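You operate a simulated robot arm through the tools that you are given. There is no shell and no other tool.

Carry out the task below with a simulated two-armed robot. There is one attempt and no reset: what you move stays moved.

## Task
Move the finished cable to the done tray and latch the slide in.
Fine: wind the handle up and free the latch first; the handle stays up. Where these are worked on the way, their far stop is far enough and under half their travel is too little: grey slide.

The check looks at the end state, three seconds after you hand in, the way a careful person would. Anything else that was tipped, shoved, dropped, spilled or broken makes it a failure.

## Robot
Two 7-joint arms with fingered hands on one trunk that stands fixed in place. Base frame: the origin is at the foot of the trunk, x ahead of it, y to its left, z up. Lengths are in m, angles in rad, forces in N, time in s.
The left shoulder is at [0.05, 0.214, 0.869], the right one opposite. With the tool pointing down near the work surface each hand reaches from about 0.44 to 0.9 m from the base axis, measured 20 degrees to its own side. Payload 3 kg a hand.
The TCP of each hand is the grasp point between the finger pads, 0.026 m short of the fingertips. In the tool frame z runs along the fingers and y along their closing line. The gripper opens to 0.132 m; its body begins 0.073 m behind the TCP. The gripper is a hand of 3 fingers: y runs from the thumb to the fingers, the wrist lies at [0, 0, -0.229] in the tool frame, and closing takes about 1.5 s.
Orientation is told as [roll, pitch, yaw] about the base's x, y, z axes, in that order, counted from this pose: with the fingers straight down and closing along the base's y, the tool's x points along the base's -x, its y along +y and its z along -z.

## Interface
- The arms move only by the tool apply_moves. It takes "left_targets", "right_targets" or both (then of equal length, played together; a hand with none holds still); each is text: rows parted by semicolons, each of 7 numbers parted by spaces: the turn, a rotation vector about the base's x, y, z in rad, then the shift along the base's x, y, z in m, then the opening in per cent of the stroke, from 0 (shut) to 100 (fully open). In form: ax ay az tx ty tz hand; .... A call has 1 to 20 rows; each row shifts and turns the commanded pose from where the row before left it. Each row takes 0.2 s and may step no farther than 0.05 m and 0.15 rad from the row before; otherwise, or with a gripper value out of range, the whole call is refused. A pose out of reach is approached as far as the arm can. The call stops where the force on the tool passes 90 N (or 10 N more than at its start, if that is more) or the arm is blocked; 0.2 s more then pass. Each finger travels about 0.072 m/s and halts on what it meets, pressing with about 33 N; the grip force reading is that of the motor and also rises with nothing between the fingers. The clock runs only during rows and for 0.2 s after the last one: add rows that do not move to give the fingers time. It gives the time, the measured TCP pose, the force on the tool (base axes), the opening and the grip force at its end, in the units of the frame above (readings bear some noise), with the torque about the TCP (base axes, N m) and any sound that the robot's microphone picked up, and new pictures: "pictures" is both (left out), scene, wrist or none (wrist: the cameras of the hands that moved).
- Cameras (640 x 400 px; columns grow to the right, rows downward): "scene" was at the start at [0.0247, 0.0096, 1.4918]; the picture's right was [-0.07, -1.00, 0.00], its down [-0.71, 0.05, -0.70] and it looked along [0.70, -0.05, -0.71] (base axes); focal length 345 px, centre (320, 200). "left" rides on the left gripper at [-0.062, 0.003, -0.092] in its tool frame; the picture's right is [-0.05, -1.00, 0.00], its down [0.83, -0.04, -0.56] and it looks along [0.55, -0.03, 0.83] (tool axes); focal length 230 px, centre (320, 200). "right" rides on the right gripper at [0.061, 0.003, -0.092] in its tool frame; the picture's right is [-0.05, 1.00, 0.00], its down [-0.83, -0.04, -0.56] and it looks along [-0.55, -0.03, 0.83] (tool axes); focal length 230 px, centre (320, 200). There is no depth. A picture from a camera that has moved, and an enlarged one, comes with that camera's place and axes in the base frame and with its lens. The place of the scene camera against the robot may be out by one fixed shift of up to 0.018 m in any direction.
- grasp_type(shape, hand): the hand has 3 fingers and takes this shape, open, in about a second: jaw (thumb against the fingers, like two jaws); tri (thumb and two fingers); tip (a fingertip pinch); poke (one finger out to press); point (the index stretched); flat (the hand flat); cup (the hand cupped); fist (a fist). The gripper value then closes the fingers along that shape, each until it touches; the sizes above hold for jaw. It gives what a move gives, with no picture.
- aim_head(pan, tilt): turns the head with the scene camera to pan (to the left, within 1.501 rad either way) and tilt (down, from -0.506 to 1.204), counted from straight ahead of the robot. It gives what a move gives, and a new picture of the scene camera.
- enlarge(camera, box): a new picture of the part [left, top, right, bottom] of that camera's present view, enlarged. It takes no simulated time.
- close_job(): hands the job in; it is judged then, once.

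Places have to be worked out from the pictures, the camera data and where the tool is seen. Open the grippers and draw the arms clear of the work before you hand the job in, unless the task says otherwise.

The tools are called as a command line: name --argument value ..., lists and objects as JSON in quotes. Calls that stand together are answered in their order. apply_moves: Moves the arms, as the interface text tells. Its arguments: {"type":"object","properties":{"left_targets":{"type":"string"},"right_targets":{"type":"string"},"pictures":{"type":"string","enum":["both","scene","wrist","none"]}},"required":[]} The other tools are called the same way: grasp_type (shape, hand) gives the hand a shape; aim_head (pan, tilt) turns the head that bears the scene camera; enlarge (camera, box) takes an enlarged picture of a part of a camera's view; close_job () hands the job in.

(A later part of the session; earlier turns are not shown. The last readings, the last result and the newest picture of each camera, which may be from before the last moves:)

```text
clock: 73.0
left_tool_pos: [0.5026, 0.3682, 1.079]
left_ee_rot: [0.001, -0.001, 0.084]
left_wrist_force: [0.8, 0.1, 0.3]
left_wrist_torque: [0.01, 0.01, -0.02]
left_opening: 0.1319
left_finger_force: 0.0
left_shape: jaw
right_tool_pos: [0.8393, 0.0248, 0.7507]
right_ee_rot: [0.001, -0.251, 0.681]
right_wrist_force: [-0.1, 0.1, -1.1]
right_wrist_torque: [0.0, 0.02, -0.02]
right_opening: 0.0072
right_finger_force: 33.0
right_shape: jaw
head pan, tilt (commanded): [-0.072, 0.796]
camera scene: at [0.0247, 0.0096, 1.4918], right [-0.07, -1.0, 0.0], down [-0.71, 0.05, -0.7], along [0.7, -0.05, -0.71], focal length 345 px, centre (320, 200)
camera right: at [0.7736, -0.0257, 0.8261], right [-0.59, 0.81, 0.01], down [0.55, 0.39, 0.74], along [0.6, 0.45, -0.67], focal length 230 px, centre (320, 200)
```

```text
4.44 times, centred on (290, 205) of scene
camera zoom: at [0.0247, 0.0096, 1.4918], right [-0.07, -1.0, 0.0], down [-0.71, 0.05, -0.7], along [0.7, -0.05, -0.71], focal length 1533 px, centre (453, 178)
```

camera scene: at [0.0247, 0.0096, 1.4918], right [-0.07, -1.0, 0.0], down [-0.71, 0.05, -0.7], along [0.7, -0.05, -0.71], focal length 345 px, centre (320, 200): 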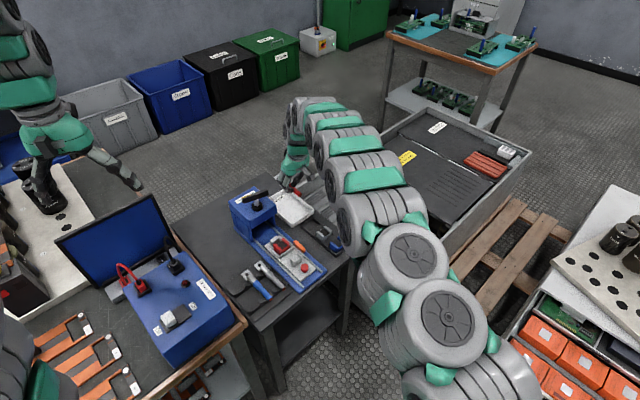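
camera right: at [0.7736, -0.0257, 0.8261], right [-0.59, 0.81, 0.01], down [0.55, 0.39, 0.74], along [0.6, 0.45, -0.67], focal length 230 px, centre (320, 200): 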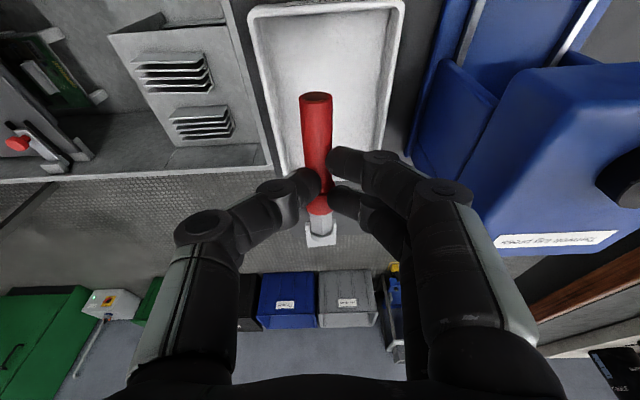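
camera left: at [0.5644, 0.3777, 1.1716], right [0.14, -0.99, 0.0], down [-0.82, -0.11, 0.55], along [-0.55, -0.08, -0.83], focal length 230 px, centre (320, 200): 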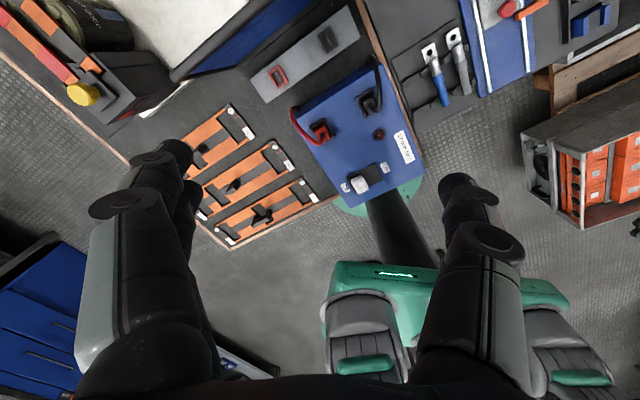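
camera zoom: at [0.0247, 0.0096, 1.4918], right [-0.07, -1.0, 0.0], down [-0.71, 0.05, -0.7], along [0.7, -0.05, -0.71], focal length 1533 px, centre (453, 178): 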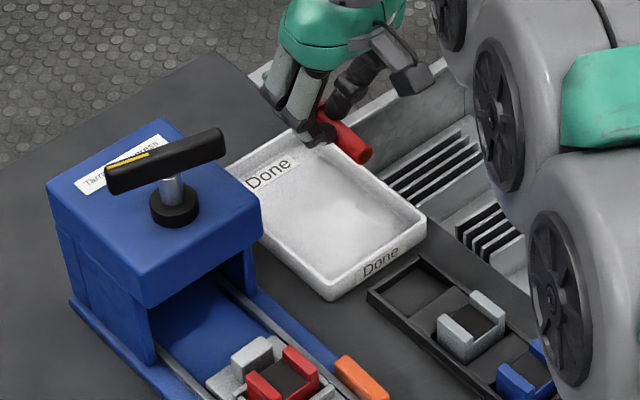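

The tray's rim in the wrist view shows I should shift about 6 mm toward the press side and 3 mm forward to centre the cable. I do so and lower until the knuckles are just above the rim (TCP z≈0.655).

apply_moves --right_targets "0 0 0 -0.0015 0.0066 -0.02 0; 0 0 0 0 0 -0.03 0; 0 0 0 0 0 -0.025 0; 0 0 0 0 0 -0.015 0; 0 0 0 0 0 0 0" --pictures "both"

enlarge --camera "right" --box '[200, 60, 440, 260]'

enlarge --camera "scene" --box '[250, 160, 340, 240]'

```text
clock: 74.2
left_tool_pos: [0.5017, 0.3687, 1.0793]
left_ee_rot: [-0.001, 0.0, 0.083]
left_wrist_force: [0.5, 0.0, -0.7]
left_wrist_torque: [0.02, 0.04, -0.01]
left_opening: 0.1318
left_finger_force: 0.0
left_shape: jaw
right_tool_pos: [0.8401, 0.0322, 0.6655]
right_ee_rot: [-0.002, -0.257, 0.681]
right_wrist_force: [-6.3, -5.8, 51.8]
right_wrist_torque: [0.26, 0.04, -0.05]
right_opening: 0.0096
right_finger_force: 32.5
right_shape: jaw
head pan, tilt (commanded): [-0.072, 0.796]
camera scene: at [0.0238, 0.0095, 1.4918], right [-0.07, -1.0, 0.0], down [-0.71, 0.05, -0.7], along [0.7, -0.05, -0.71], focal length 345 px, centre (320, 200)
camera right: at [0.7736, -0.0193, 0.7403], right [-0.59, 0.81, 0.01], down [0.54, 0.38, 0.75], along [0.6, 0.45, -0.66], focal length 230 px, centre (320, 200)
```

scene: 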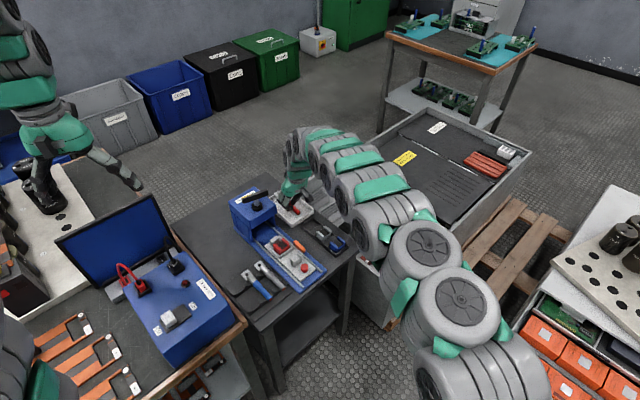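
right: 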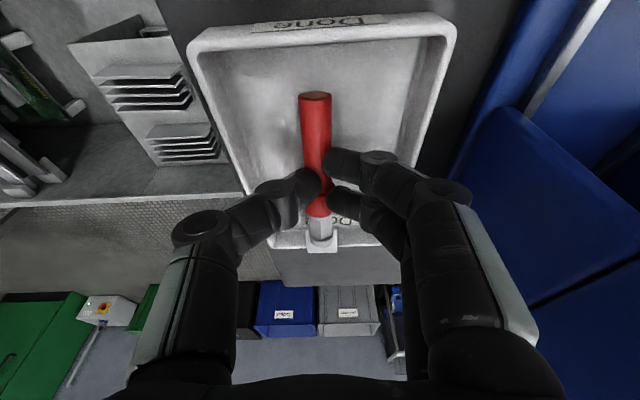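

```text
2.00 times, centred on (320, 160) of right
camera zoom: at [0.7736, -0.0193, 0.7403], right [-0.59, 0.81, 0.01], down [0.54, 0.38, 0.75], along [0.6, 0.45, -0.66], focal length 460 px, centre (320, 280)
```

zoom: 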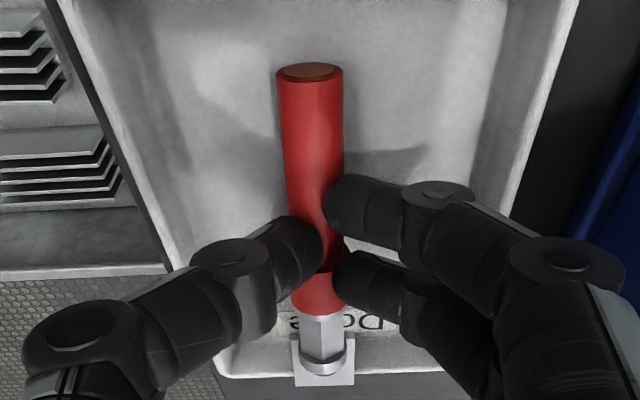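

```text
5.00 times, centred on (295, 200) of scene
camera zoom: at [0.0238, 0.0095, 1.4918], right [-0.07, -1.0, 0.0], down [-0.71, 0.05, -0.7], along [0.7, -0.05, -0.71], focal length 1725 px, centre (445, 200)
```

zoom: 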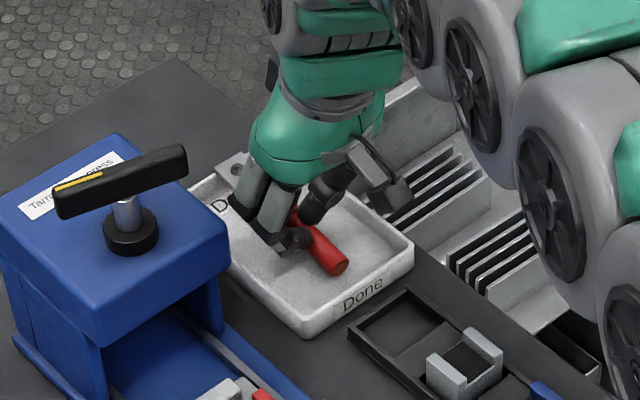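

A 52 N upward force: the lug end has landed on the tray's far rim (rim is nearer z≈0.635 than I assumed). I raise straight up and look at how the cable sits in the hand.

apply_moves --right_targets "0 0 0 0 0 0.015 0; 0 0 0 0 0 0.02 0; 0 0 0 0 0 0.02 0; 0 0 0 0 0 0 0" --pictures "both"

enlarge --camera "right" --box '[200, 60, 440, 260]'

enlarge --camera "scene" --box '[250, 160, 340, 240]'

```text
clock: 75.2
left_tool_pos: [0.5027, 0.368, 1.0799]
left_ee_rot: [-0.002, 0.0, 0.085]
left_wrist_force: [0.3, -0.1, 0.5]
left_wrist_torque: [-0.01, -0.05, 0.01]
left_opening: 0.132
left_finger_force: 0.1
left_shape: jaw
right_tool_pos: [0.8368, 0.032, 0.7164]
right_ee_rot: [0.002, -0.25, 0.681]
right_wrist_force: [0.3, 0.5, -1.2]
right_wrist_torque: [-0.01, -0.03, -0.02]
right_opening: 0.0028
right_finger_force: 33.2
right_shape: jaw
head pan, tilt (commanded): [-0.072, 0.796]
camera scene: at [0.0247, 0.0096, 1.4918], right [-0.07, -1.0, 0.0], down [-0.71, 0.05, -0.7], along [0.7, -0.05, -0.71], focal length 345 px, centre (320, 200)
camera right: at [0.772, -0.0189, 0.7914], right [-0.59, 0.81, 0.01], down [0.55, 0.39, 0.74], along [0.6, 0.44, -0.67], focal length 230 px, centre (320, 200)
```

scene: 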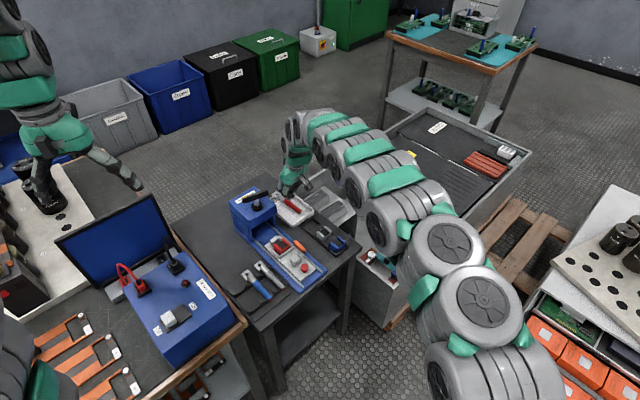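
right: 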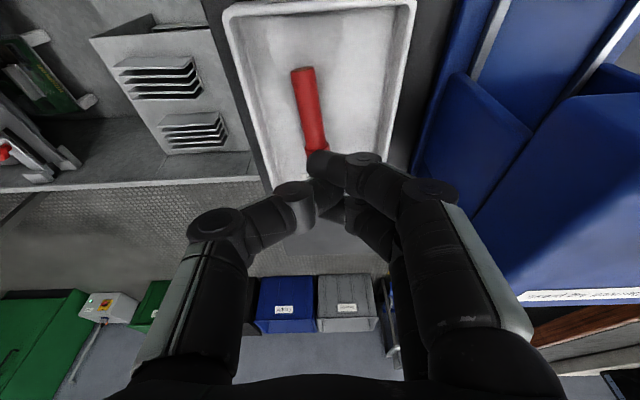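

```text
2.00 times, centred on (320, 160) of right
camera zoom: at [0.772, -0.0189, 0.7914], right [-0.59, 0.81, 0.01], down [0.55, 0.39, 0.74], along [0.6, 0.44, -0.67], focal length 460 px, centre (320, 280)
```

zoom: 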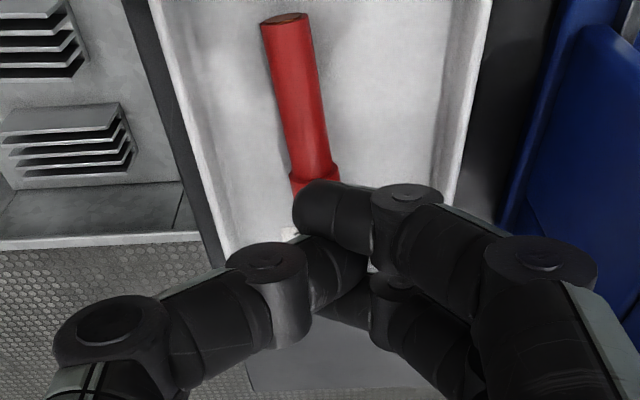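

```text
5.00 times, centred on (295, 200) of scene
camera zoom: at [0.0247, 0.0096, 1.4918], right [-0.07, -1.0, 0.0], down [-0.71, 0.05, -0.7], along [0.7, -0.05, -0.71], focal length 1725 px, centre (445, 200)
```

zoom: 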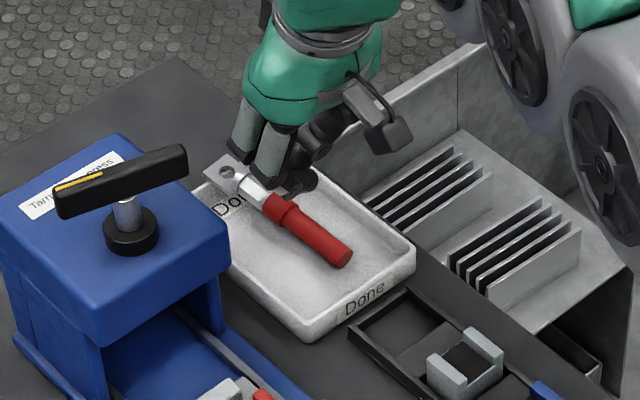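

The cable slipped out and now lies in the tray with its lug end propped on the far rim. I raise and back off a little to see everything before correcting it.

apply_moves --right_targets "0 0 0 0 0 0.03 20; 0 0 0 -0.02 -0.016 0.03 35; 0 0 0 -0.02 -0.016 0.02 35; 0 0 0 -0.015 -0.012 0 35; 0 0 0 0 0 0 35" --pictures "both"

enlarge --camera "right" --box '[240, 60, 440, 220]'

enlarge --camera "scene" --box '[270, 170, 340, 230]'

```text
clock: 76.4
left_tool_pos: [0.5023, 0.3674, 1.0802]
left_ee_rot: [-0.001, 0.0, 0.083]
left_wrist_force: [-0.7, 0.1, -0.9]
left_wrist_torque: [-0.04, 0.0, 0.02]
left_opening: 0.1317
left_finger_force: 0.0
left_shape: jaw
right_tool_pos: [0.7832, -0.0121, 0.7944]
right_ee_rot: [0.0, -0.248, 0.681]
right_wrist_force: [0.9, -0.6, -0.2]
right_wrist_torque: [-0.02, 0.02, 0.0]
right_opening: 0.0459
right_finger_force: 0.1
right_shape: jaw
head pan, tilt (commanded): [-0.072, 0.796]
camera scene: at [0.0247, 0.0096, 1.4918], right [-0.07, -1.0, 0.0], down [-0.71, 0.05, -0.7], along [0.7, -0.05, -0.71], focal length 345 px, centre (320, 200)
camera right: at [0.7167, -0.0628, 0.8705], right [-0.59, 0.81, 0.01], down [0.55, 0.39, 0.74], along [0.59, 0.44, -0.67], focal length 230 px, centre (320, 200)
```

scene: 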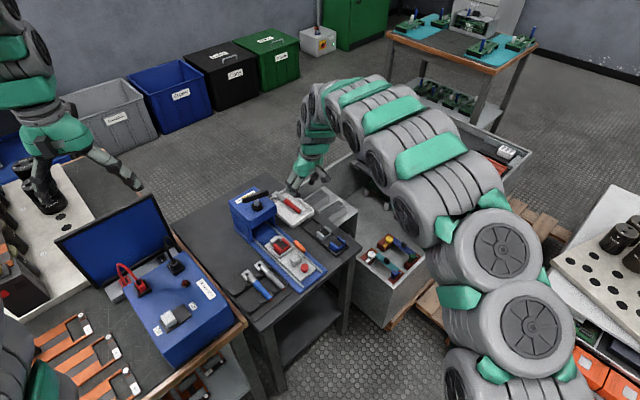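
right: 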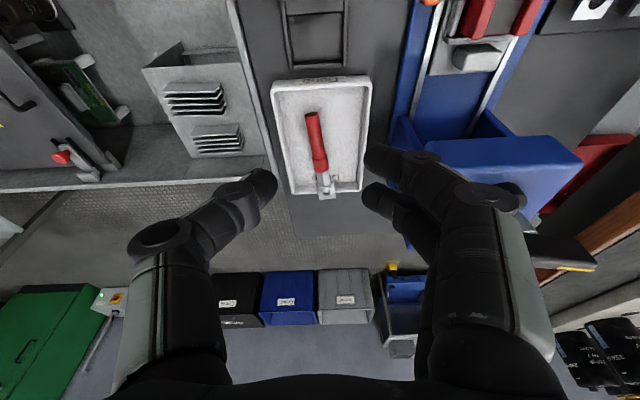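

```text
2.50 times, centred on (340, 140) of right
camera zoom: at [0.7167, -0.0628, 0.8705], right [-0.59, 0.81, 0.01], down [0.55, 0.39, 0.74], along [0.59, 0.44, -0.67], focal length 575 px, centre (270, 350)
```

zoom: 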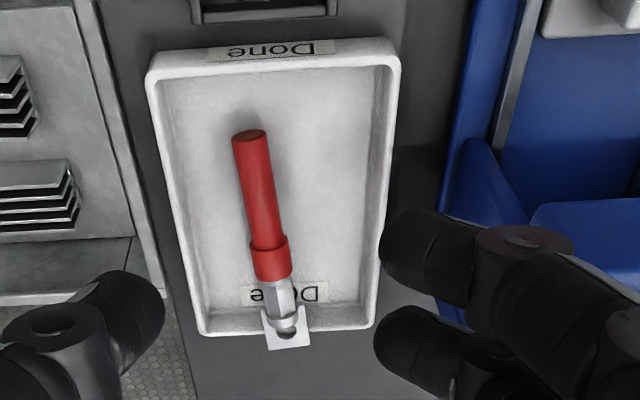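

```text
6.67 times, centred on (305, 200) of scene
camera zoom: at [0.0247, 0.0096, 1.4918], right [-0.07, -1.0, 0.0], down [-0.71, 0.05, -0.7], along [0.7, -0.05, -0.71], focal length 2300 px, centre (420, 200)
```

zoom: 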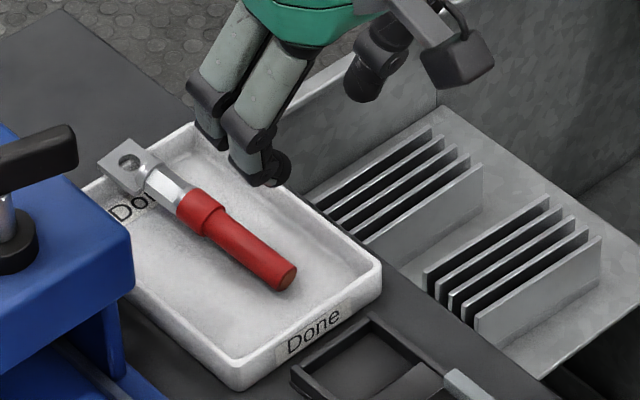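

I have a clear view: the cable's near end is on the tray floor with about 33 mm spare on the near side, and the lug rests on the far rim. I'll regrip it at the sleeve (near (0.864, 0.048)), with a bit more hand pitch for reach and yaw turned to the cable, and draw it back about 25 mm.

apply_moves --right_targets "0.0472 -0.0583 0 0.0201 0.0151 -0.0186 15; 0.0472 -0.0583 0 0.0201 0.0151 -0.0186 15; 0 0 0.04 0.0201 0.0151 -0.0186 15; 0 0 0.04 0.02 0.0151 -0.0186 15; 0 0 0 0 0 0 15" --pictures "both"

enlarge --camera "right" --box '[220, 60, 420, 220]'

enlarge --camera "scene" --box '[260, 165, 330, 225]'

```text
clock: 77.6
left_tool_pos: [0.5028, 0.3683, 1.079]
left_ee_rot: [0.0, 0.0, 0.082]
left_wrist_force: [0.0, 0.5, 0.2]
left_wrist_torque: [0.0, 0.0, -0.02]
left_opening: 0.1316
left_finger_force: 0.0
left_shape: jaw
right_tool_pos: [0.8625, 0.047, 0.7207]
right_ee_rot: [0.001, -0.4, 0.762]
right_wrist_force: [-0.3, -0.5, 0.1]
right_wrist_torque: [0.02, -0.03, 0.0]
right_opening: 0.0202
right_finger_force: 0.0
right_shape: jaw
head pan, tilt (commanded): [-0.072, 0.796]
camera scene: at [0.0247, 0.0096, 1.4918], right [-0.07, -1.0, 0.0], down [-0.71, 0.05, -0.7], along [0.7, -0.05, -0.71], focal length 345 px, centre (320, 200)
camera right: at [0.794, -0.0147, 0.7832], right [-0.65, 0.76, 0.02], down [0.43, 0.35, 0.83], along [0.62, 0.55, -0.55], focal length 230 px, centre (320, 200)
```

scene: 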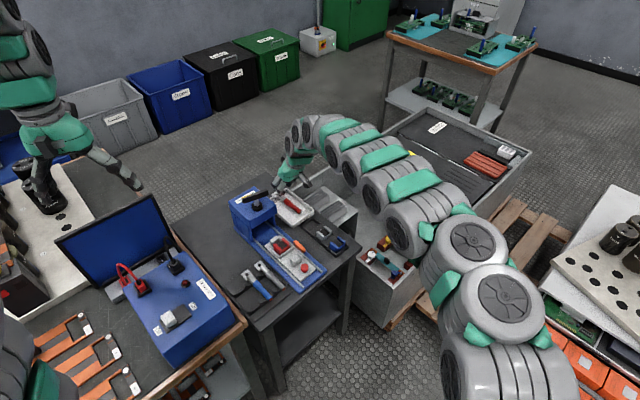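
right: 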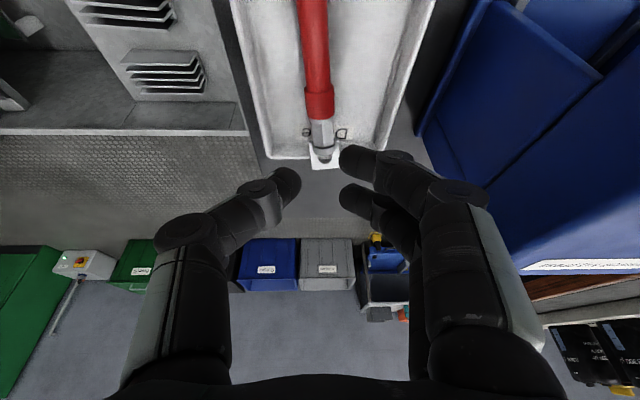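

```text
2.50 times, centred on (320, 140) of right
camera zoom: at [0.794, -0.0147, 0.7832], right [-0.65, 0.76, 0.02], down [0.43, 0.35, 0.83], along [0.62, 0.55, -0.55], focal length 575 px, centre (320, 350)
```

zoom: 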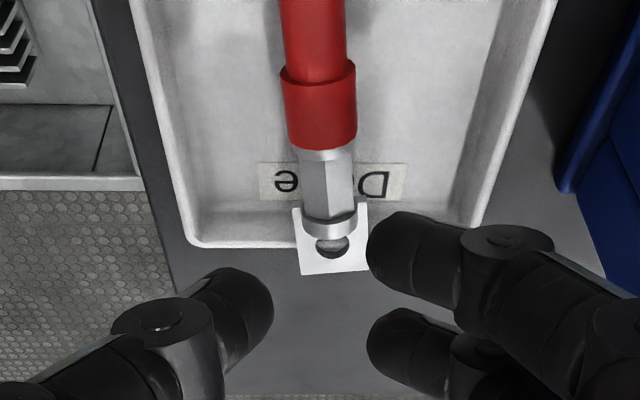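

```text
6.67 times, centred on (295, 195) of scene
camera zoom: at [0.0247, 0.0096, 1.4918], right [-0.07, -1.0, 0.0], down [-0.71, 0.05, -0.7], along [0.7, -0.05, -0.71], focal length 2300 px, centre (487, 233)
```

zoom: 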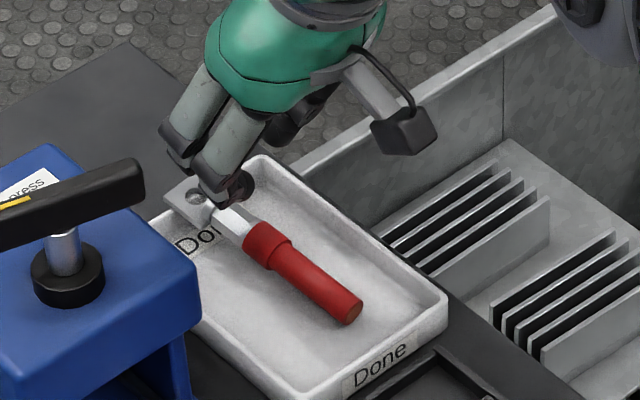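

The sleeve lies 4 mm behind my fingertip line and is centred sideways. I shift back 4 mm and descend to z≈0.657, checking force.

apply_moves --right_targets "0 0 0 -0.0029 -0.0028 -0.02 15; 0 0 0 0 0 -0.02 15; 0 0 0 0 0 -0.013 15; 0 0 0 0 0 -0.01 15; 0 0 0 0 0 0 15" --pictures "wrist"

enlarge --camera "right" --box '[220, 80, 420, 260]'

enlarge --camera "scene" --box '[260, 165, 330, 225]'

```text
clock: 78.8
left_tool_pos: [0.5031, 0.3681, 1.0784]
left_ee_rot: [0.0, 0.0, 0.084]
left_wrist_force: [-0.3, -0.3, 0.0]
left_wrist_torque: [0.02, 0.0, 0.01]
left_opening: 0.1319
left_finger_force: 0.1
left_shape: jaw
right_tool_pos: [0.8604, 0.0447, 0.6593]
right_ee_rot: [0.001, -0.398, 0.761]
right_wrist_force: [0.1, -0.3, -0.7]
right_wrist_torque: [0.03, -0.01, -0.04]
right_opening: 0.0202
right_finger_force: 0.0
right_shape: jaw
head pan, tilt (commanded): [-0.072, 0.796]
camera right: at [0.7916, -0.0176, 0.7205], right [-0.65, 0.76, 0.02], down [0.43, 0.35, 0.83], along [0.62, 0.55, -0.55], focal length 230 px, centre (320, 200)
```

right: 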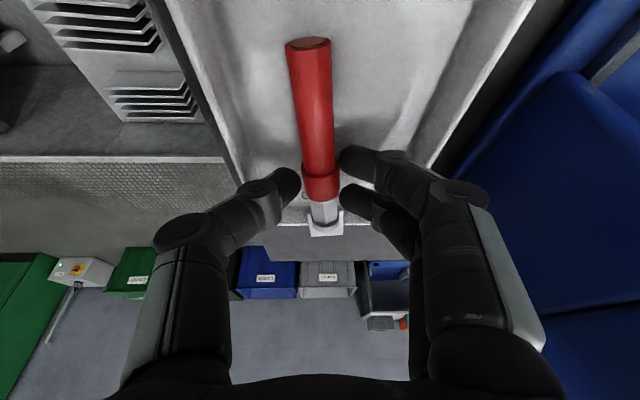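

```text
2.22 times, centred on (320, 170) of right
camera zoom: at [0.7916, -0.0176, 0.7205], right [-0.65, 0.76, 0.02], down [0.43, 0.35, 0.83], along [0.62, 0.55, -0.55], focal length 511 px, centre (320, 267)
```

zoom: 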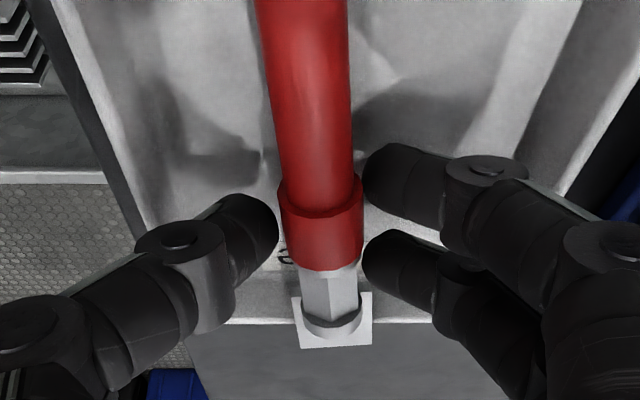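

```text
6.67 times, centred on (295, 195) of scene
camera zoom: at [0.0247, 0.0096, 1.4918], right [-0.07, -1.0, 0.0], down [-0.71, 0.05, -0.7], along [0.7, -0.05, -0.71], focal length 2300 px, centre (487, 233)
```

zoom: 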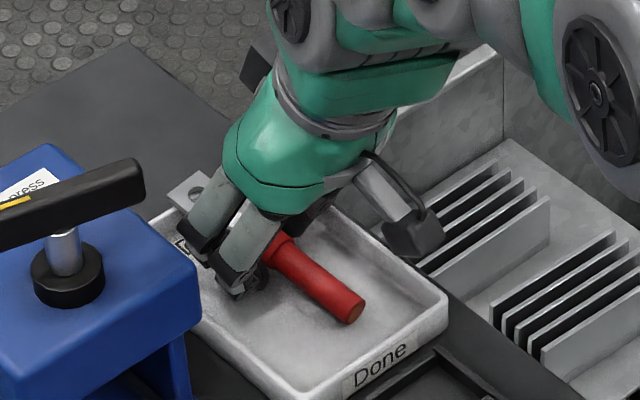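

No contact and the fingers straddle the sleeve. I lower 4 mm more and close.

apply_moves --right_targets "0 0 0 0 0 -0.004 15; 0 0 0 0 0 0 8; 0 0 0 0 0 0 0; 0 0 0 0 0 0 0; 0 0 0 0 0 0 0; 0 0 0 0 0 0 0" --pictures "wrist"

enlarge --camera "right" --box '[220, 80, 420, 260]'

```text
clock: 80.2
left_tool_pos: [0.5021, 0.3704, 1.079]
left_ee_rot: [0.002, -0.001, 0.083]
left_wrist_force: [-0.3, -0.3, -0.8]
left_wrist_torque: [0.0, 0.03, -0.01]
left_opening: 0.1316
left_finger_force: 0.0
left_shape: jaw
right_tool_pos: [0.8594, 0.045, 0.6553]
right_ee_rot: [0.001, -0.401, 0.761]
right_wrist_force: [1.0, 3.4, 11.0]
right_wrist_torque: [0.24, 0.03, 0.0]
right_opening: 0.0155
right_finger_force: 33.2
right_shape: jaw
head pan, tilt (commanded): [-0.072, 0.796]
camera right: at [0.7915, -0.0175, 0.7169], right [-0.65, 0.76, 0.02], down [0.43, 0.35, 0.84], along [0.63, 0.55, -0.55], focal length 230 px, centre (320, 200)
```

right: 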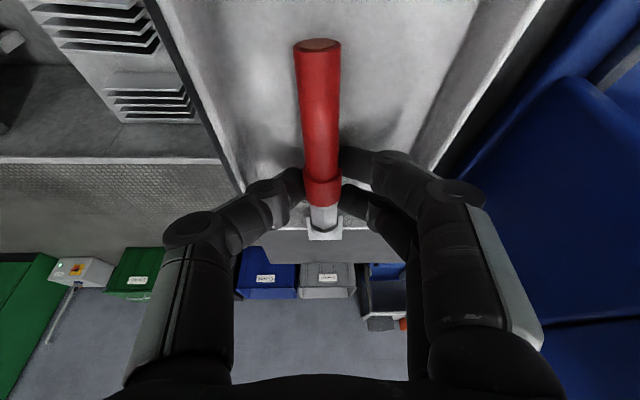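

```text
2.22 times, centred on (320, 170) of right
camera zoom: at [0.7915, -0.0175, 0.7169], right [-0.65, 0.76, 0.02], down [0.43, 0.35, 0.84], along [0.63, 0.55, -0.55], focal length 511 px, centre (320, 267)
```

zoom: 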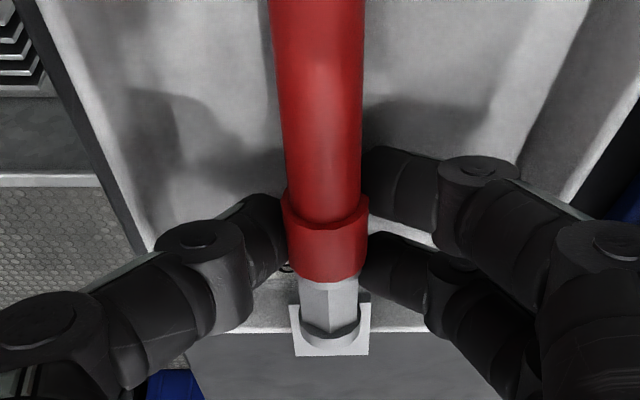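

Gripped on the sleeve (opening 0.0155). I lift 20 mm, draw back 25 mm along the tray while turning 0.1 rad to align the cable with it.

apply_moves --right_targets "0 0 0 0 0 0.01 0; 0 0 0 0 0 0.01 0; 0 0 -0.05 -0.0109 -0.0064 0 0; 0 0 -0.05 -0.0109 -0.0064 0 0; 0 0 0 0 0 0 0" --pictures "both"

enlarge --camera "right" --box '[200, 0, 440, 260]'

enlarge --camera "scene" --box '[260, 165, 330, 225]'

```text
clock: 81.4
left_tool_pos: [0.5024, 0.3688, 1.0788]
left_ee_rot: [0.0, 0.001, 0.084]
left_wrist_force: [-0.6, 0.1, -0.4]
left_wrist_torque: [0.03, 0.04, 0.01]
left_opening: 0.1319
left_finger_force: 0.0
left_shape: jaw
right_tool_pos: [0.8381, 0.0321, 0.6743]
right_ee_rot: [0.002, -0.4, 0.66]
right_wrist_force: [-0.2, 0.0, 0.0]
right_wrist_torque: [-0.01, 0.01, 0.0]
right_opening: 0.0153
right_finger_force: 32.8
right_shape: jaw
head pan, tilt (commanded): [-0.072, 0.796]
camera scene: at [0.0248, 0.0096, 1.4918], right [-0.07, -1.0, 0.0], down [-0.71, 0.05, -0.7], along [0.7, -0.05, -0.71], focal length 345 px, centre (320, 200)
camera right: at [0.7639, -0.0231, 0.7366], right [-0.57, 0.82, 0.02], down [0.46, 0.3, 0.83], along [0.68, 0.49, -0.55], focal length 230 px, centre (320, 200)
```

scene: 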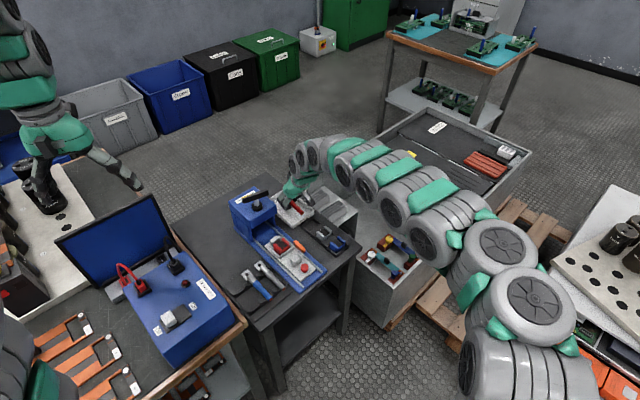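
right: 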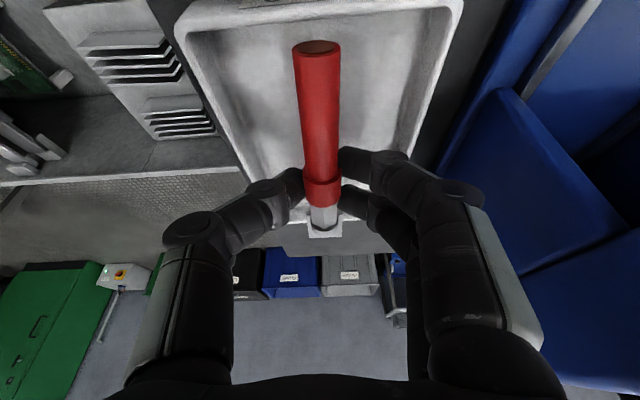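

```text
1.54 times, centred on (320, 130) of right
camera zoom: at [0.7639, -0.0231, 0.7366], right [-0.57, 0.82, 0.02], down [0.46, 0.3, 0.83], along [0.68, 0.49, -0.55], focal length 354 px, centre (320, 308)
```

zoom: 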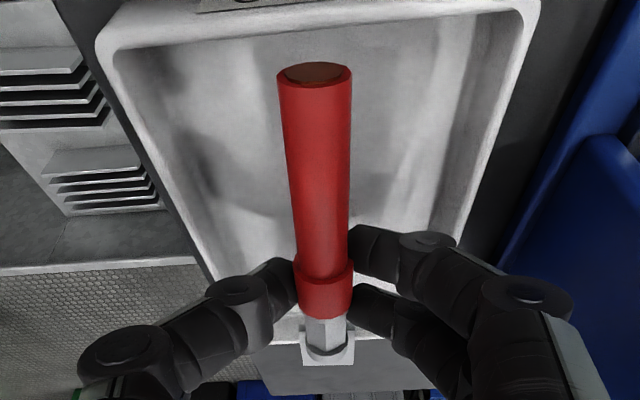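

```text
6.67 times, centred on (295, 195) of scene
camera zoom: at [0.0248, 0.0096, 1.4918], right [-0.07, -1.0, 0.0], down [-0.71, 0.05, -0.7], along [0.7, -0.05, -0.71], focal length 2300 px, centre (487, 233)
```

zoom: 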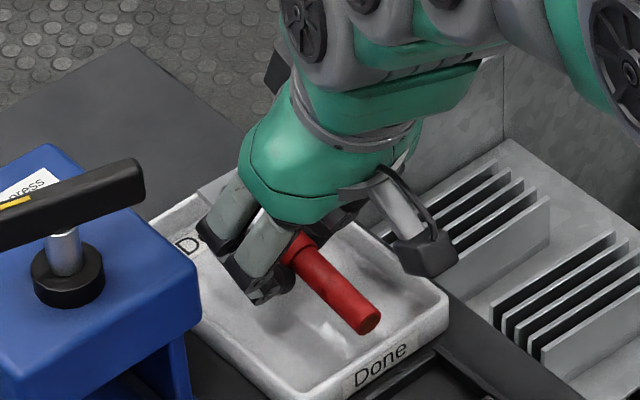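

The cable is now fully between the near and far rims (near end about 5 mm inside, lug about 15 mm inside). I nudge 3 mm forward, lower, open gently and rise.

apply_moves --right_targets "0 0 0 0.0024 0.0018 -0.008 0; 0 0 0 0 0 -0.008 0; 0 0 0 0 0 0 5; 0 0 0 0 0 0 12; 0 0 0 0 0 0 16; 0 0 0 0 0 0 18; 0 0 0 0 0 0 18; 0 0 0 0 0 0 18" --pictures "both"

enlarge --camera "right" --box '[200, 0, 440, 260]'

enlarge --camera "scene" --box '[260, 165, 330, 225]'

```text
clock: 83.2
left_tool_pos: [0.502, 0.3681, 1.0787]
left_ee_rot: [0.0, 0.001, 0.084]
left_wrist_force: [-0.4, 0.0, 0.6]
left_wrist_torque: [0.0, 0.02, -0.04]
left_opening: 0.1319
left_finger_force: 0.0
left_shape: jaw
right_tool_pos: [0.8398, 0.0346, 0.6584]
right_ee_rot: [0.0, -0.4, 0.662]
right_wrist_force: [0.1, -0.5, -0.1]
right_wrist_torque: [-0.02, -0.02, 0.01]
right_opening: 0.0234
right_finger_force: 0.0
right_shape: jaw
head pan, tilt (commanded): [-0.072, 0.796]
camera scene: at [0.0247, 0.0096, 1.4918], right [-0.07, -1.0, 0.0], down [-0.71, 0.05, -0.7], along [0.7, -0.05, -0.71], focal length 345 px, centre (320, 200)
camera right: at [0.7663, -0.0209, 0.7207], right [-0.58, 0.82, 0.02], down [0.46, 0.3, 0.83], along [0.68, 0.49, -0.55], focal length 230 px, centre (320, 200)
```

scene: 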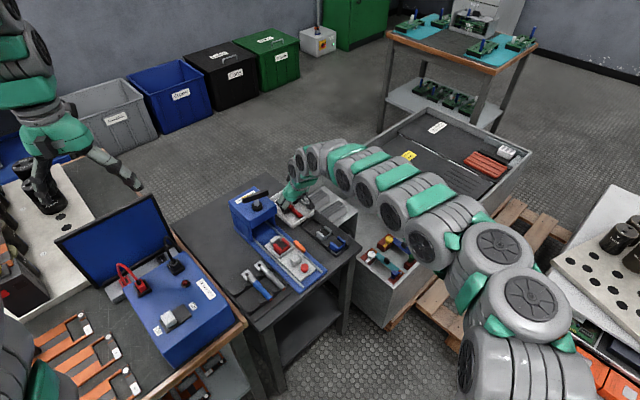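
right: 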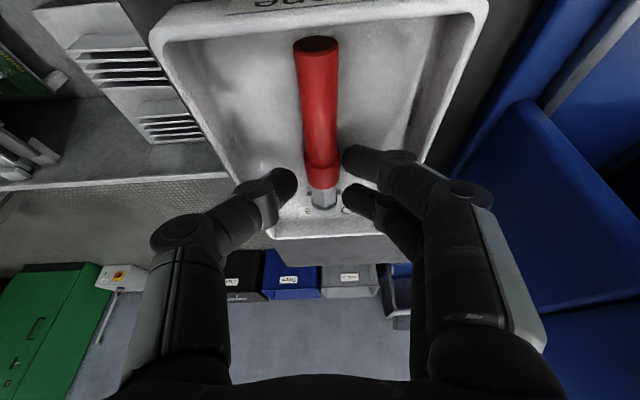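

```text
1.54 times, centred on (320, 130) of right
camera zoom: at [0.7663, -0.0209, 0.7207], right [-0.58, 0.82, 0.02], down [0.46, 0.3, 0.83], along [0.68, 0.49, -0.55], focal length 354 px, centre (320, 308)
```

zoom: 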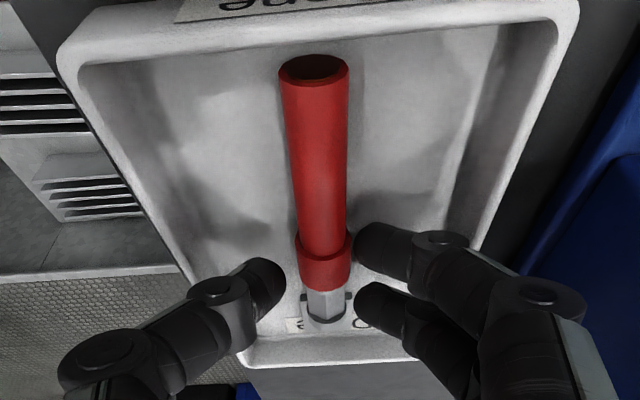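

```text
6.67 times, centred on (295, 195) of scene
camera zoom: at [0.0247, 0.0096, 1.4918], right [-0.07, -1.0, 0.0], down [-0.71, 0.05, -0.7], along [0.7, -0.05, -0.71], focal length 2300 px, centre (487, 233)
```

zoom: 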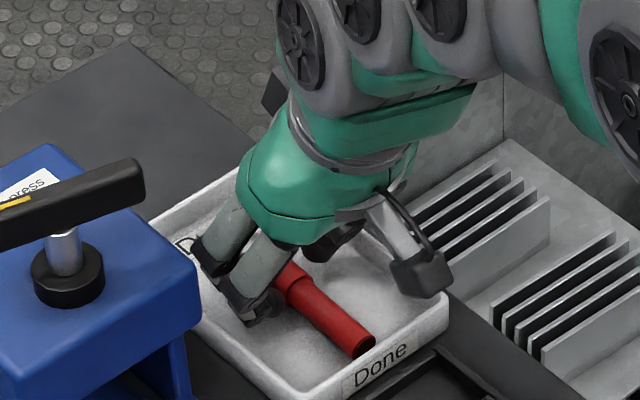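

The cable now lies flat inside the tray. I rise straight up and back away to the right, then verify.

apply_moves --right_targets "0 0 0 0 0 0.01 20; 0 0 0 0 0 0.03 20; 0 0 0 0 0 0.04 20; 0 0 0 0 0 0.04 25; 0 0 0 -0.023 -0.02 0.02 35; 0 0 0 -0.023 -0.02 0 35; 0 0 0 -0.023 -0.02 0 35; 0 0 0 -0.023 -0.02 0 35; 0 0 0 -0.023 -0.02 0 35; 0 0 0 0 0 0 35" --pictures "both"

enlarge --camera "scene" --box '[260, 165, 330, 225]'

enlarge --camera "scene" --box '[225, 180, 355, 290]'

```text
clock: 85.4
left_tool_pos: [0.5025, 0.3695, 1.0799]
left_ee_rot: [0.0, 0.001, 0.083]
left_wrist_force: [0.0, -0.2, -0.1]
left_wrist_torque: [0.02, -0.02, 0.02]
left_opening: 0.1319
left_finger_force: 0.0
left_shape: jaw
right_tool_pos: [0.7245, -0.0663, 0.7985]
right_ee_rot: [-0.001, -0.398, 0.66]
right_wrist_force: [0.6, -0.3, 0.9]
right_wrist_torque: [0.0, 0.02, 0.02]
right_opening: 0.0461
right_finger_force: 0.1
right_shape: jaw
head pan, tilt (commanded): [-0.072, 0.796]
camera scene: at [0.0247, 0.0097, 1.4918], right [-0.07, -1.0, 0.0], down [-0.71, 0.05, -0.7], along [0.7, -0.05, -0.71], focal length 345 px, centre (320, 200)
camera right: at [0.6511, -0.1215, 0.861], right [-0.57, 0.82, 0.02], down [0.46, 0.3, 0.83], along [0.68, 0.49, -0.55], focal length 230 px, centre (320, 200)
```

scene: 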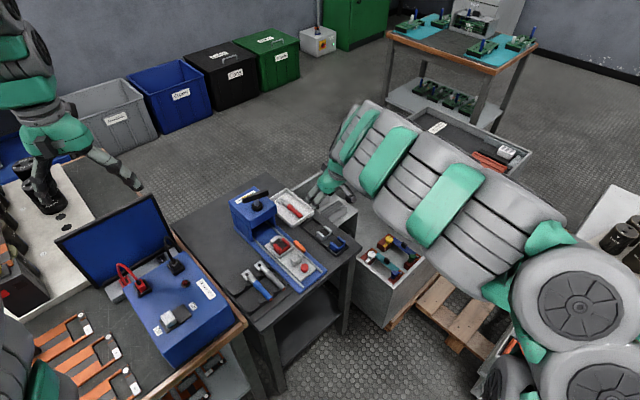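
right: 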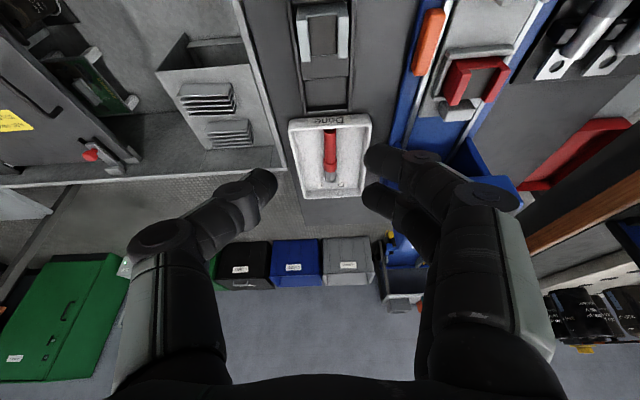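

```text
6.67 times, centred on (295, 195) of scene
camera zoom: at [0.0247, 0.0097, 1.4918], right [-0.07, -1.0, 0.0], down [-0.71, 0.05, -0.7], along [0.7, -0.05, -0.71], focal length 2300 px, centre (487, 233)
```

zoom: 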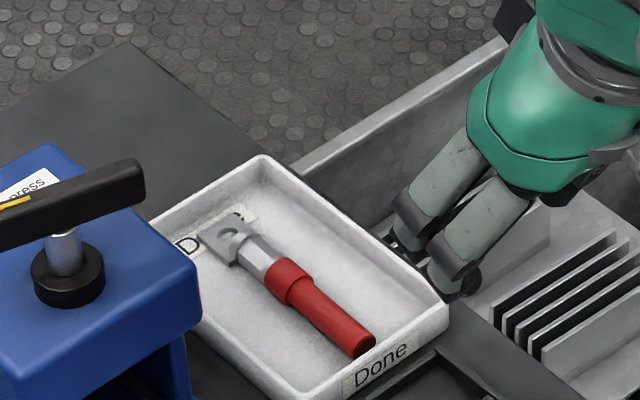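

```text
3.64 times, centred on (290, 235) of scene
camera zoom: at [0.0247, 0.0097, 1.4918], right [-0.07, -1.0, 0.0], down [-0.71, 0.05, -0.7], along [0.7, -0.05, -0.71], focal length 1254 px, centre (429, 73)
```

zoom: 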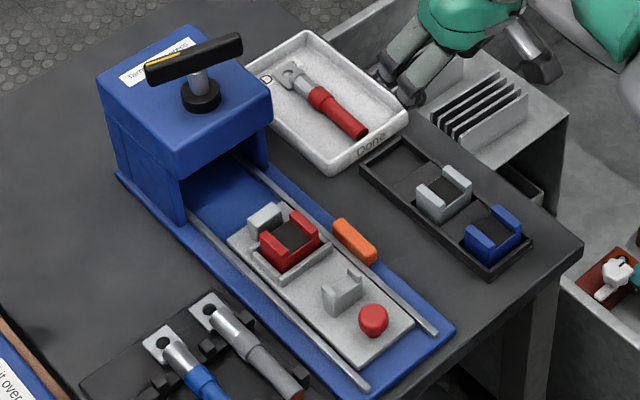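

The cable is wholly inside the Done tray. Next I push the slide back: I level the right hand, bring it over the knob at about (0.582, -0.003), with the same thumb-up tilt as before.

apply_moves --right_targets "-0.0817 0.1053 0 -0.024 0.0104 0 35; -0.0817 0.1053 0 -0.024 0.0104 0 35; -0.0817 0.1053 0 -0.024 0.0104 0 35; 0 0 0.02 -0.024 0.0104 0 35; -0.1166 -0.0943 0 -0.024 0.0104 -0.02 35; 0 0 0 -0.0235 0.0108 -0.03 35; 0 0 0 0 0 0 35" --pictures "both"

enlarge --camera "right" --box '[220, 80, 420, 260]'

```text
clock: 87.0
left_tool_pos: [0.503, 0.3688, 1.0801]
left_ee_rot: [0.001, 0.001, 0.084]
left_wrist_force: [-0.8, -1.2, 0.0]
left_wrist_torque: [0.01, 0.01, -0.01]
left_opening: 0.1318
left_finger_force: 0.1
left_shape: jaw
right_tool_pos: [0.5813, -0.0025, 0.7498]
right_ee_rot: [-0.148, -0.001, 0.681]
right_wrist_force: [0.1, 0.7, -0.1]
right_wrist_torque: [0.0, 0.02, -0.01]
right_opening: 0.0462
right_finger_force: 0.0
right_shape: jaw
head pan, tilt (commanded): [-0.072, 0.796]
camera scene: at [0.0247, 0.0097, 1.4918], right [-0.07, -1.0, 0.0], down [-0.71, 0.05, -0.7], along [0.7, -0.05, -0.71], focal length 345 px, centre (320, 200)
camera right: at [0.5241, -0.0291, 0.8405], right [-0.58, 0.8, -0.15], down [0.62, 0.55, 0.56], along [0.53, 0.23, -0.82], focal length 230 px, centre (320, 200)
```

scene: 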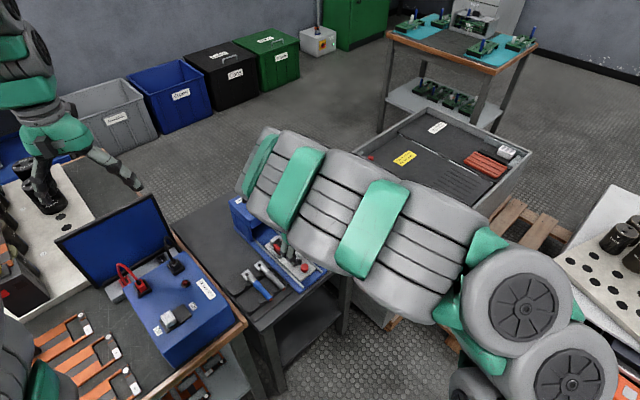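
right: 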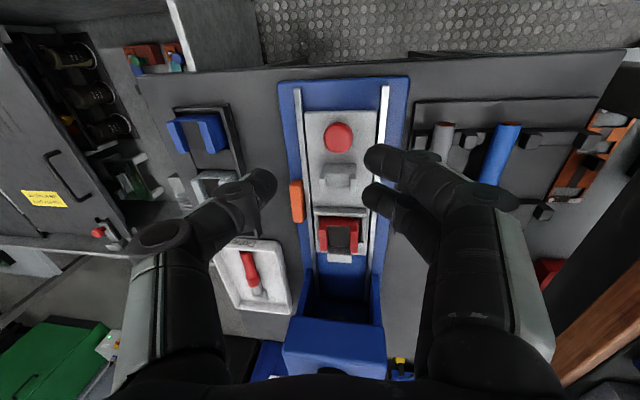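

```text
2.22 times, centred on (320, 170) of right
camera zoom: at [0.5241, -0.0291, 0.8405], right [-0.58, 0.8, -0.15], down [0.62, 0.55, 0.56], along [0.53, 0.23, -0.82], focal length 511 px, centre (320, 267)
```

zoom: 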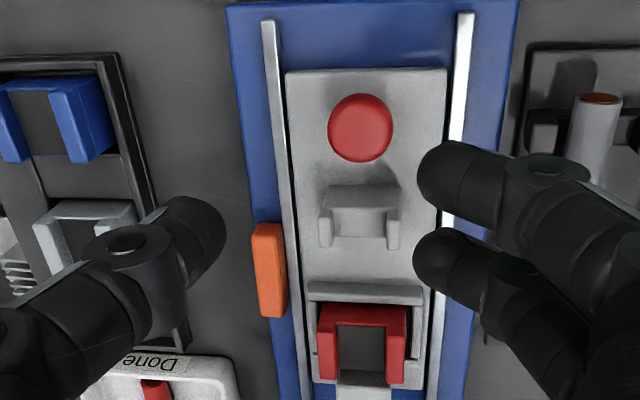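

The knob measures (0.581, -0.003), right under the TCP. I descend to z≈0.676 and grip it.

apply_moves --right_targets "0 0 0 0 0 -0.025 35; 0 0 0 0 0 -0.025 35; 0 0 0 0 0 -0.024 35; 0 0 0 0 0 0 20; 0 0 0 0 0 0 10; 0 0 0 0 0 0 0; 0 0 0 0 0 0 0; 0 0 0 0 0 0 0; 0 0 0 0 0 0 0" --pictures "wrist"

enlarge --camera "right" --box '[220, 80, 420, 260]'

```text
clock: 89.0
left_tool_pos: [0.5019, 0.3705, 1.0795]
left_ee_rot: [0.002, -0.001, 0.083]
left_wrist_force: [-0.5, 0.4, -0.2]
left_wrist_torque: [0.0, -0.01, -0.04]
left_opening: 0.1317
left_finger_force: 0.0
left_shape: jaw
right_tool_pos: [0.5812, -0.0036, 0.6731]
right_ee_rot: [-0.149, 0.001, 0.681]
right_wrist_force: [0.6, 2.1, -6.7]
right_wrist_torque: [0.15, 0.04, -0.12]
right_opening: 0.0137
right_finger_force: 33.0
right_shape: jaw
head pan, tilt (commanded): [-0.072, 0.796]
camera right: at [0.5238, -0.0298, 0.7662], right [-0.58, 0.8, -0.15], down [0.62, 0.55, 0.56], along [0.53, 0.23, -0.82], focal length 230 px, centre (320, 200)
```

right: 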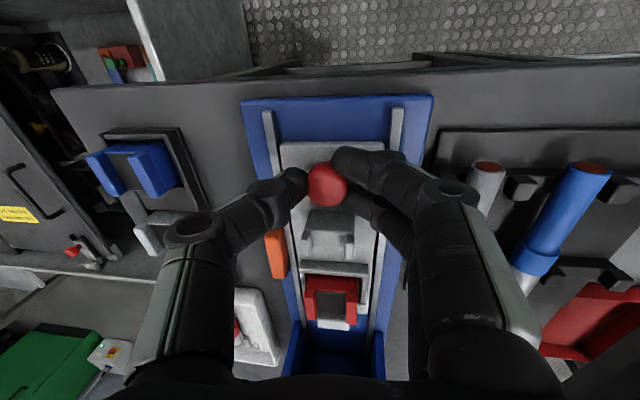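

```text
2.22 times, centred on (320, 170) of right
camera zoom: at [0.5238, -0.0298, 0.7662], right [-0.58, 0.8, -0.15], down [0.62, 0.55, 0.56], along [0.53, 0.23, -0.82], focal length 511 px, centre (320, 267)
```

zoom: 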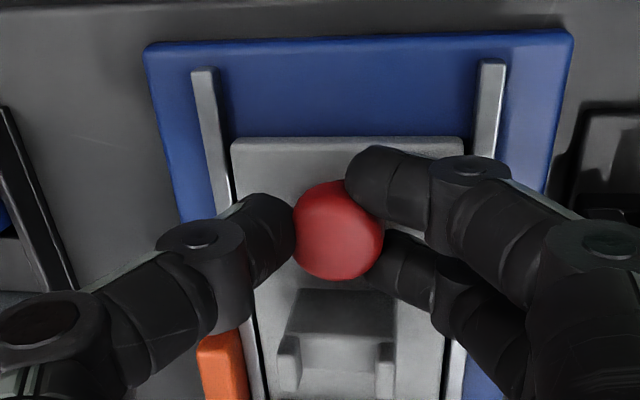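

Knob gripped again. I push the slide in along the rails, 80 mm first.

apply_moves --right_targets "0 0 0 0.0078 0.0063 0.003 0; 0 0 0 0.0078 0.0063 0 0; 0 0 0 0.0078 0.0063 0 0; 0 0 0 0.0078 0.0063 0 0; 0 0 0 0.0078 0.0063 0 0; 0 0 0 0.0078 0.0063 0 0; 0 0 0 0.0078 0.0063 0 0; 0 0 0 0.0078 0.0063 0 0" --pictures "both"

enlarge --camera "right" --box '[220, 80, 420, 300]'

```text
clock: 90.8
left_tool_pos: [0.5023, 0.3689, 1.0788]
left_ee_rot: [0.0, 0.001, 0.083]
left_wrist_force: [0.6, -0.1, -0.9]
left_wrist_torque: [-0.01, 0.02, -0.01]
left_opening: 0.1318
left_finger_force: 0.1
left_shape: jaw
right_tool_pos: [0.6452, 0.0484, 0.6777]
right_ee_rot: [-0.15, -0.001, 0.682]
right_wrist_force: [0.0, 2.3, -31.7]
right_wrist_torque: [0.13, 0.05, -0.15]
right_opening: 0.0113
right_finger_force: 33.2
right_shape: jaw
head pan, tilt (commanded): [-0.072, 0.796]
camera scene: at [0.0251, 0.0097, 1.4918], right [-0.07, -1.0, 0.0], down [-0.71, 0.05, -0.7], along [0.7, -0.05, -0.71], focal length 345 px, centre (320, 200)
camera right: at [0.5875, 0.0214, 0.7693], right [-0.58, 0.8, -0.15], down [0.62, 0.55, 0.56], along [0.53, 0.23, -0.82], focal length 230 px, centre (320, 200)
```

scene: 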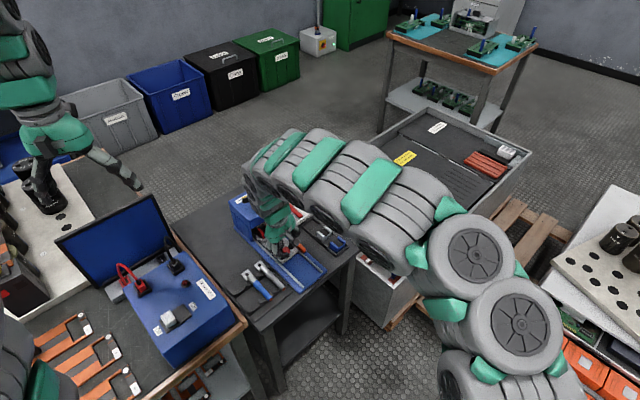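
right: 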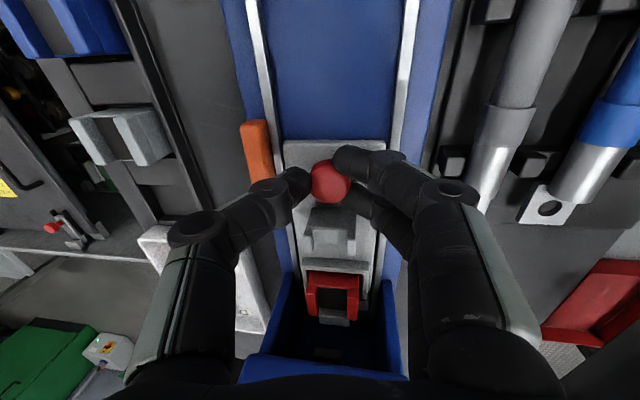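

```text
1.82 times, centred on (320, 190) of right
camera zoom: at [0.5875, 0.0214, 0.7693], right [-0.58, 0.8, -0.15], down [0.62, 0.55, 0.56], along [0.53, 0.23, -0.82], focal length 418 px, centre (320, 218)
```

zoom: 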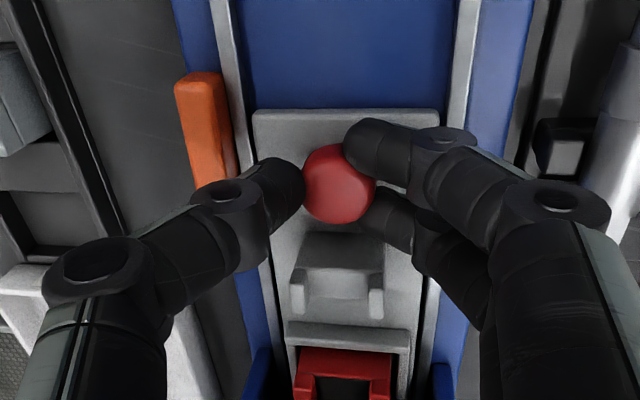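

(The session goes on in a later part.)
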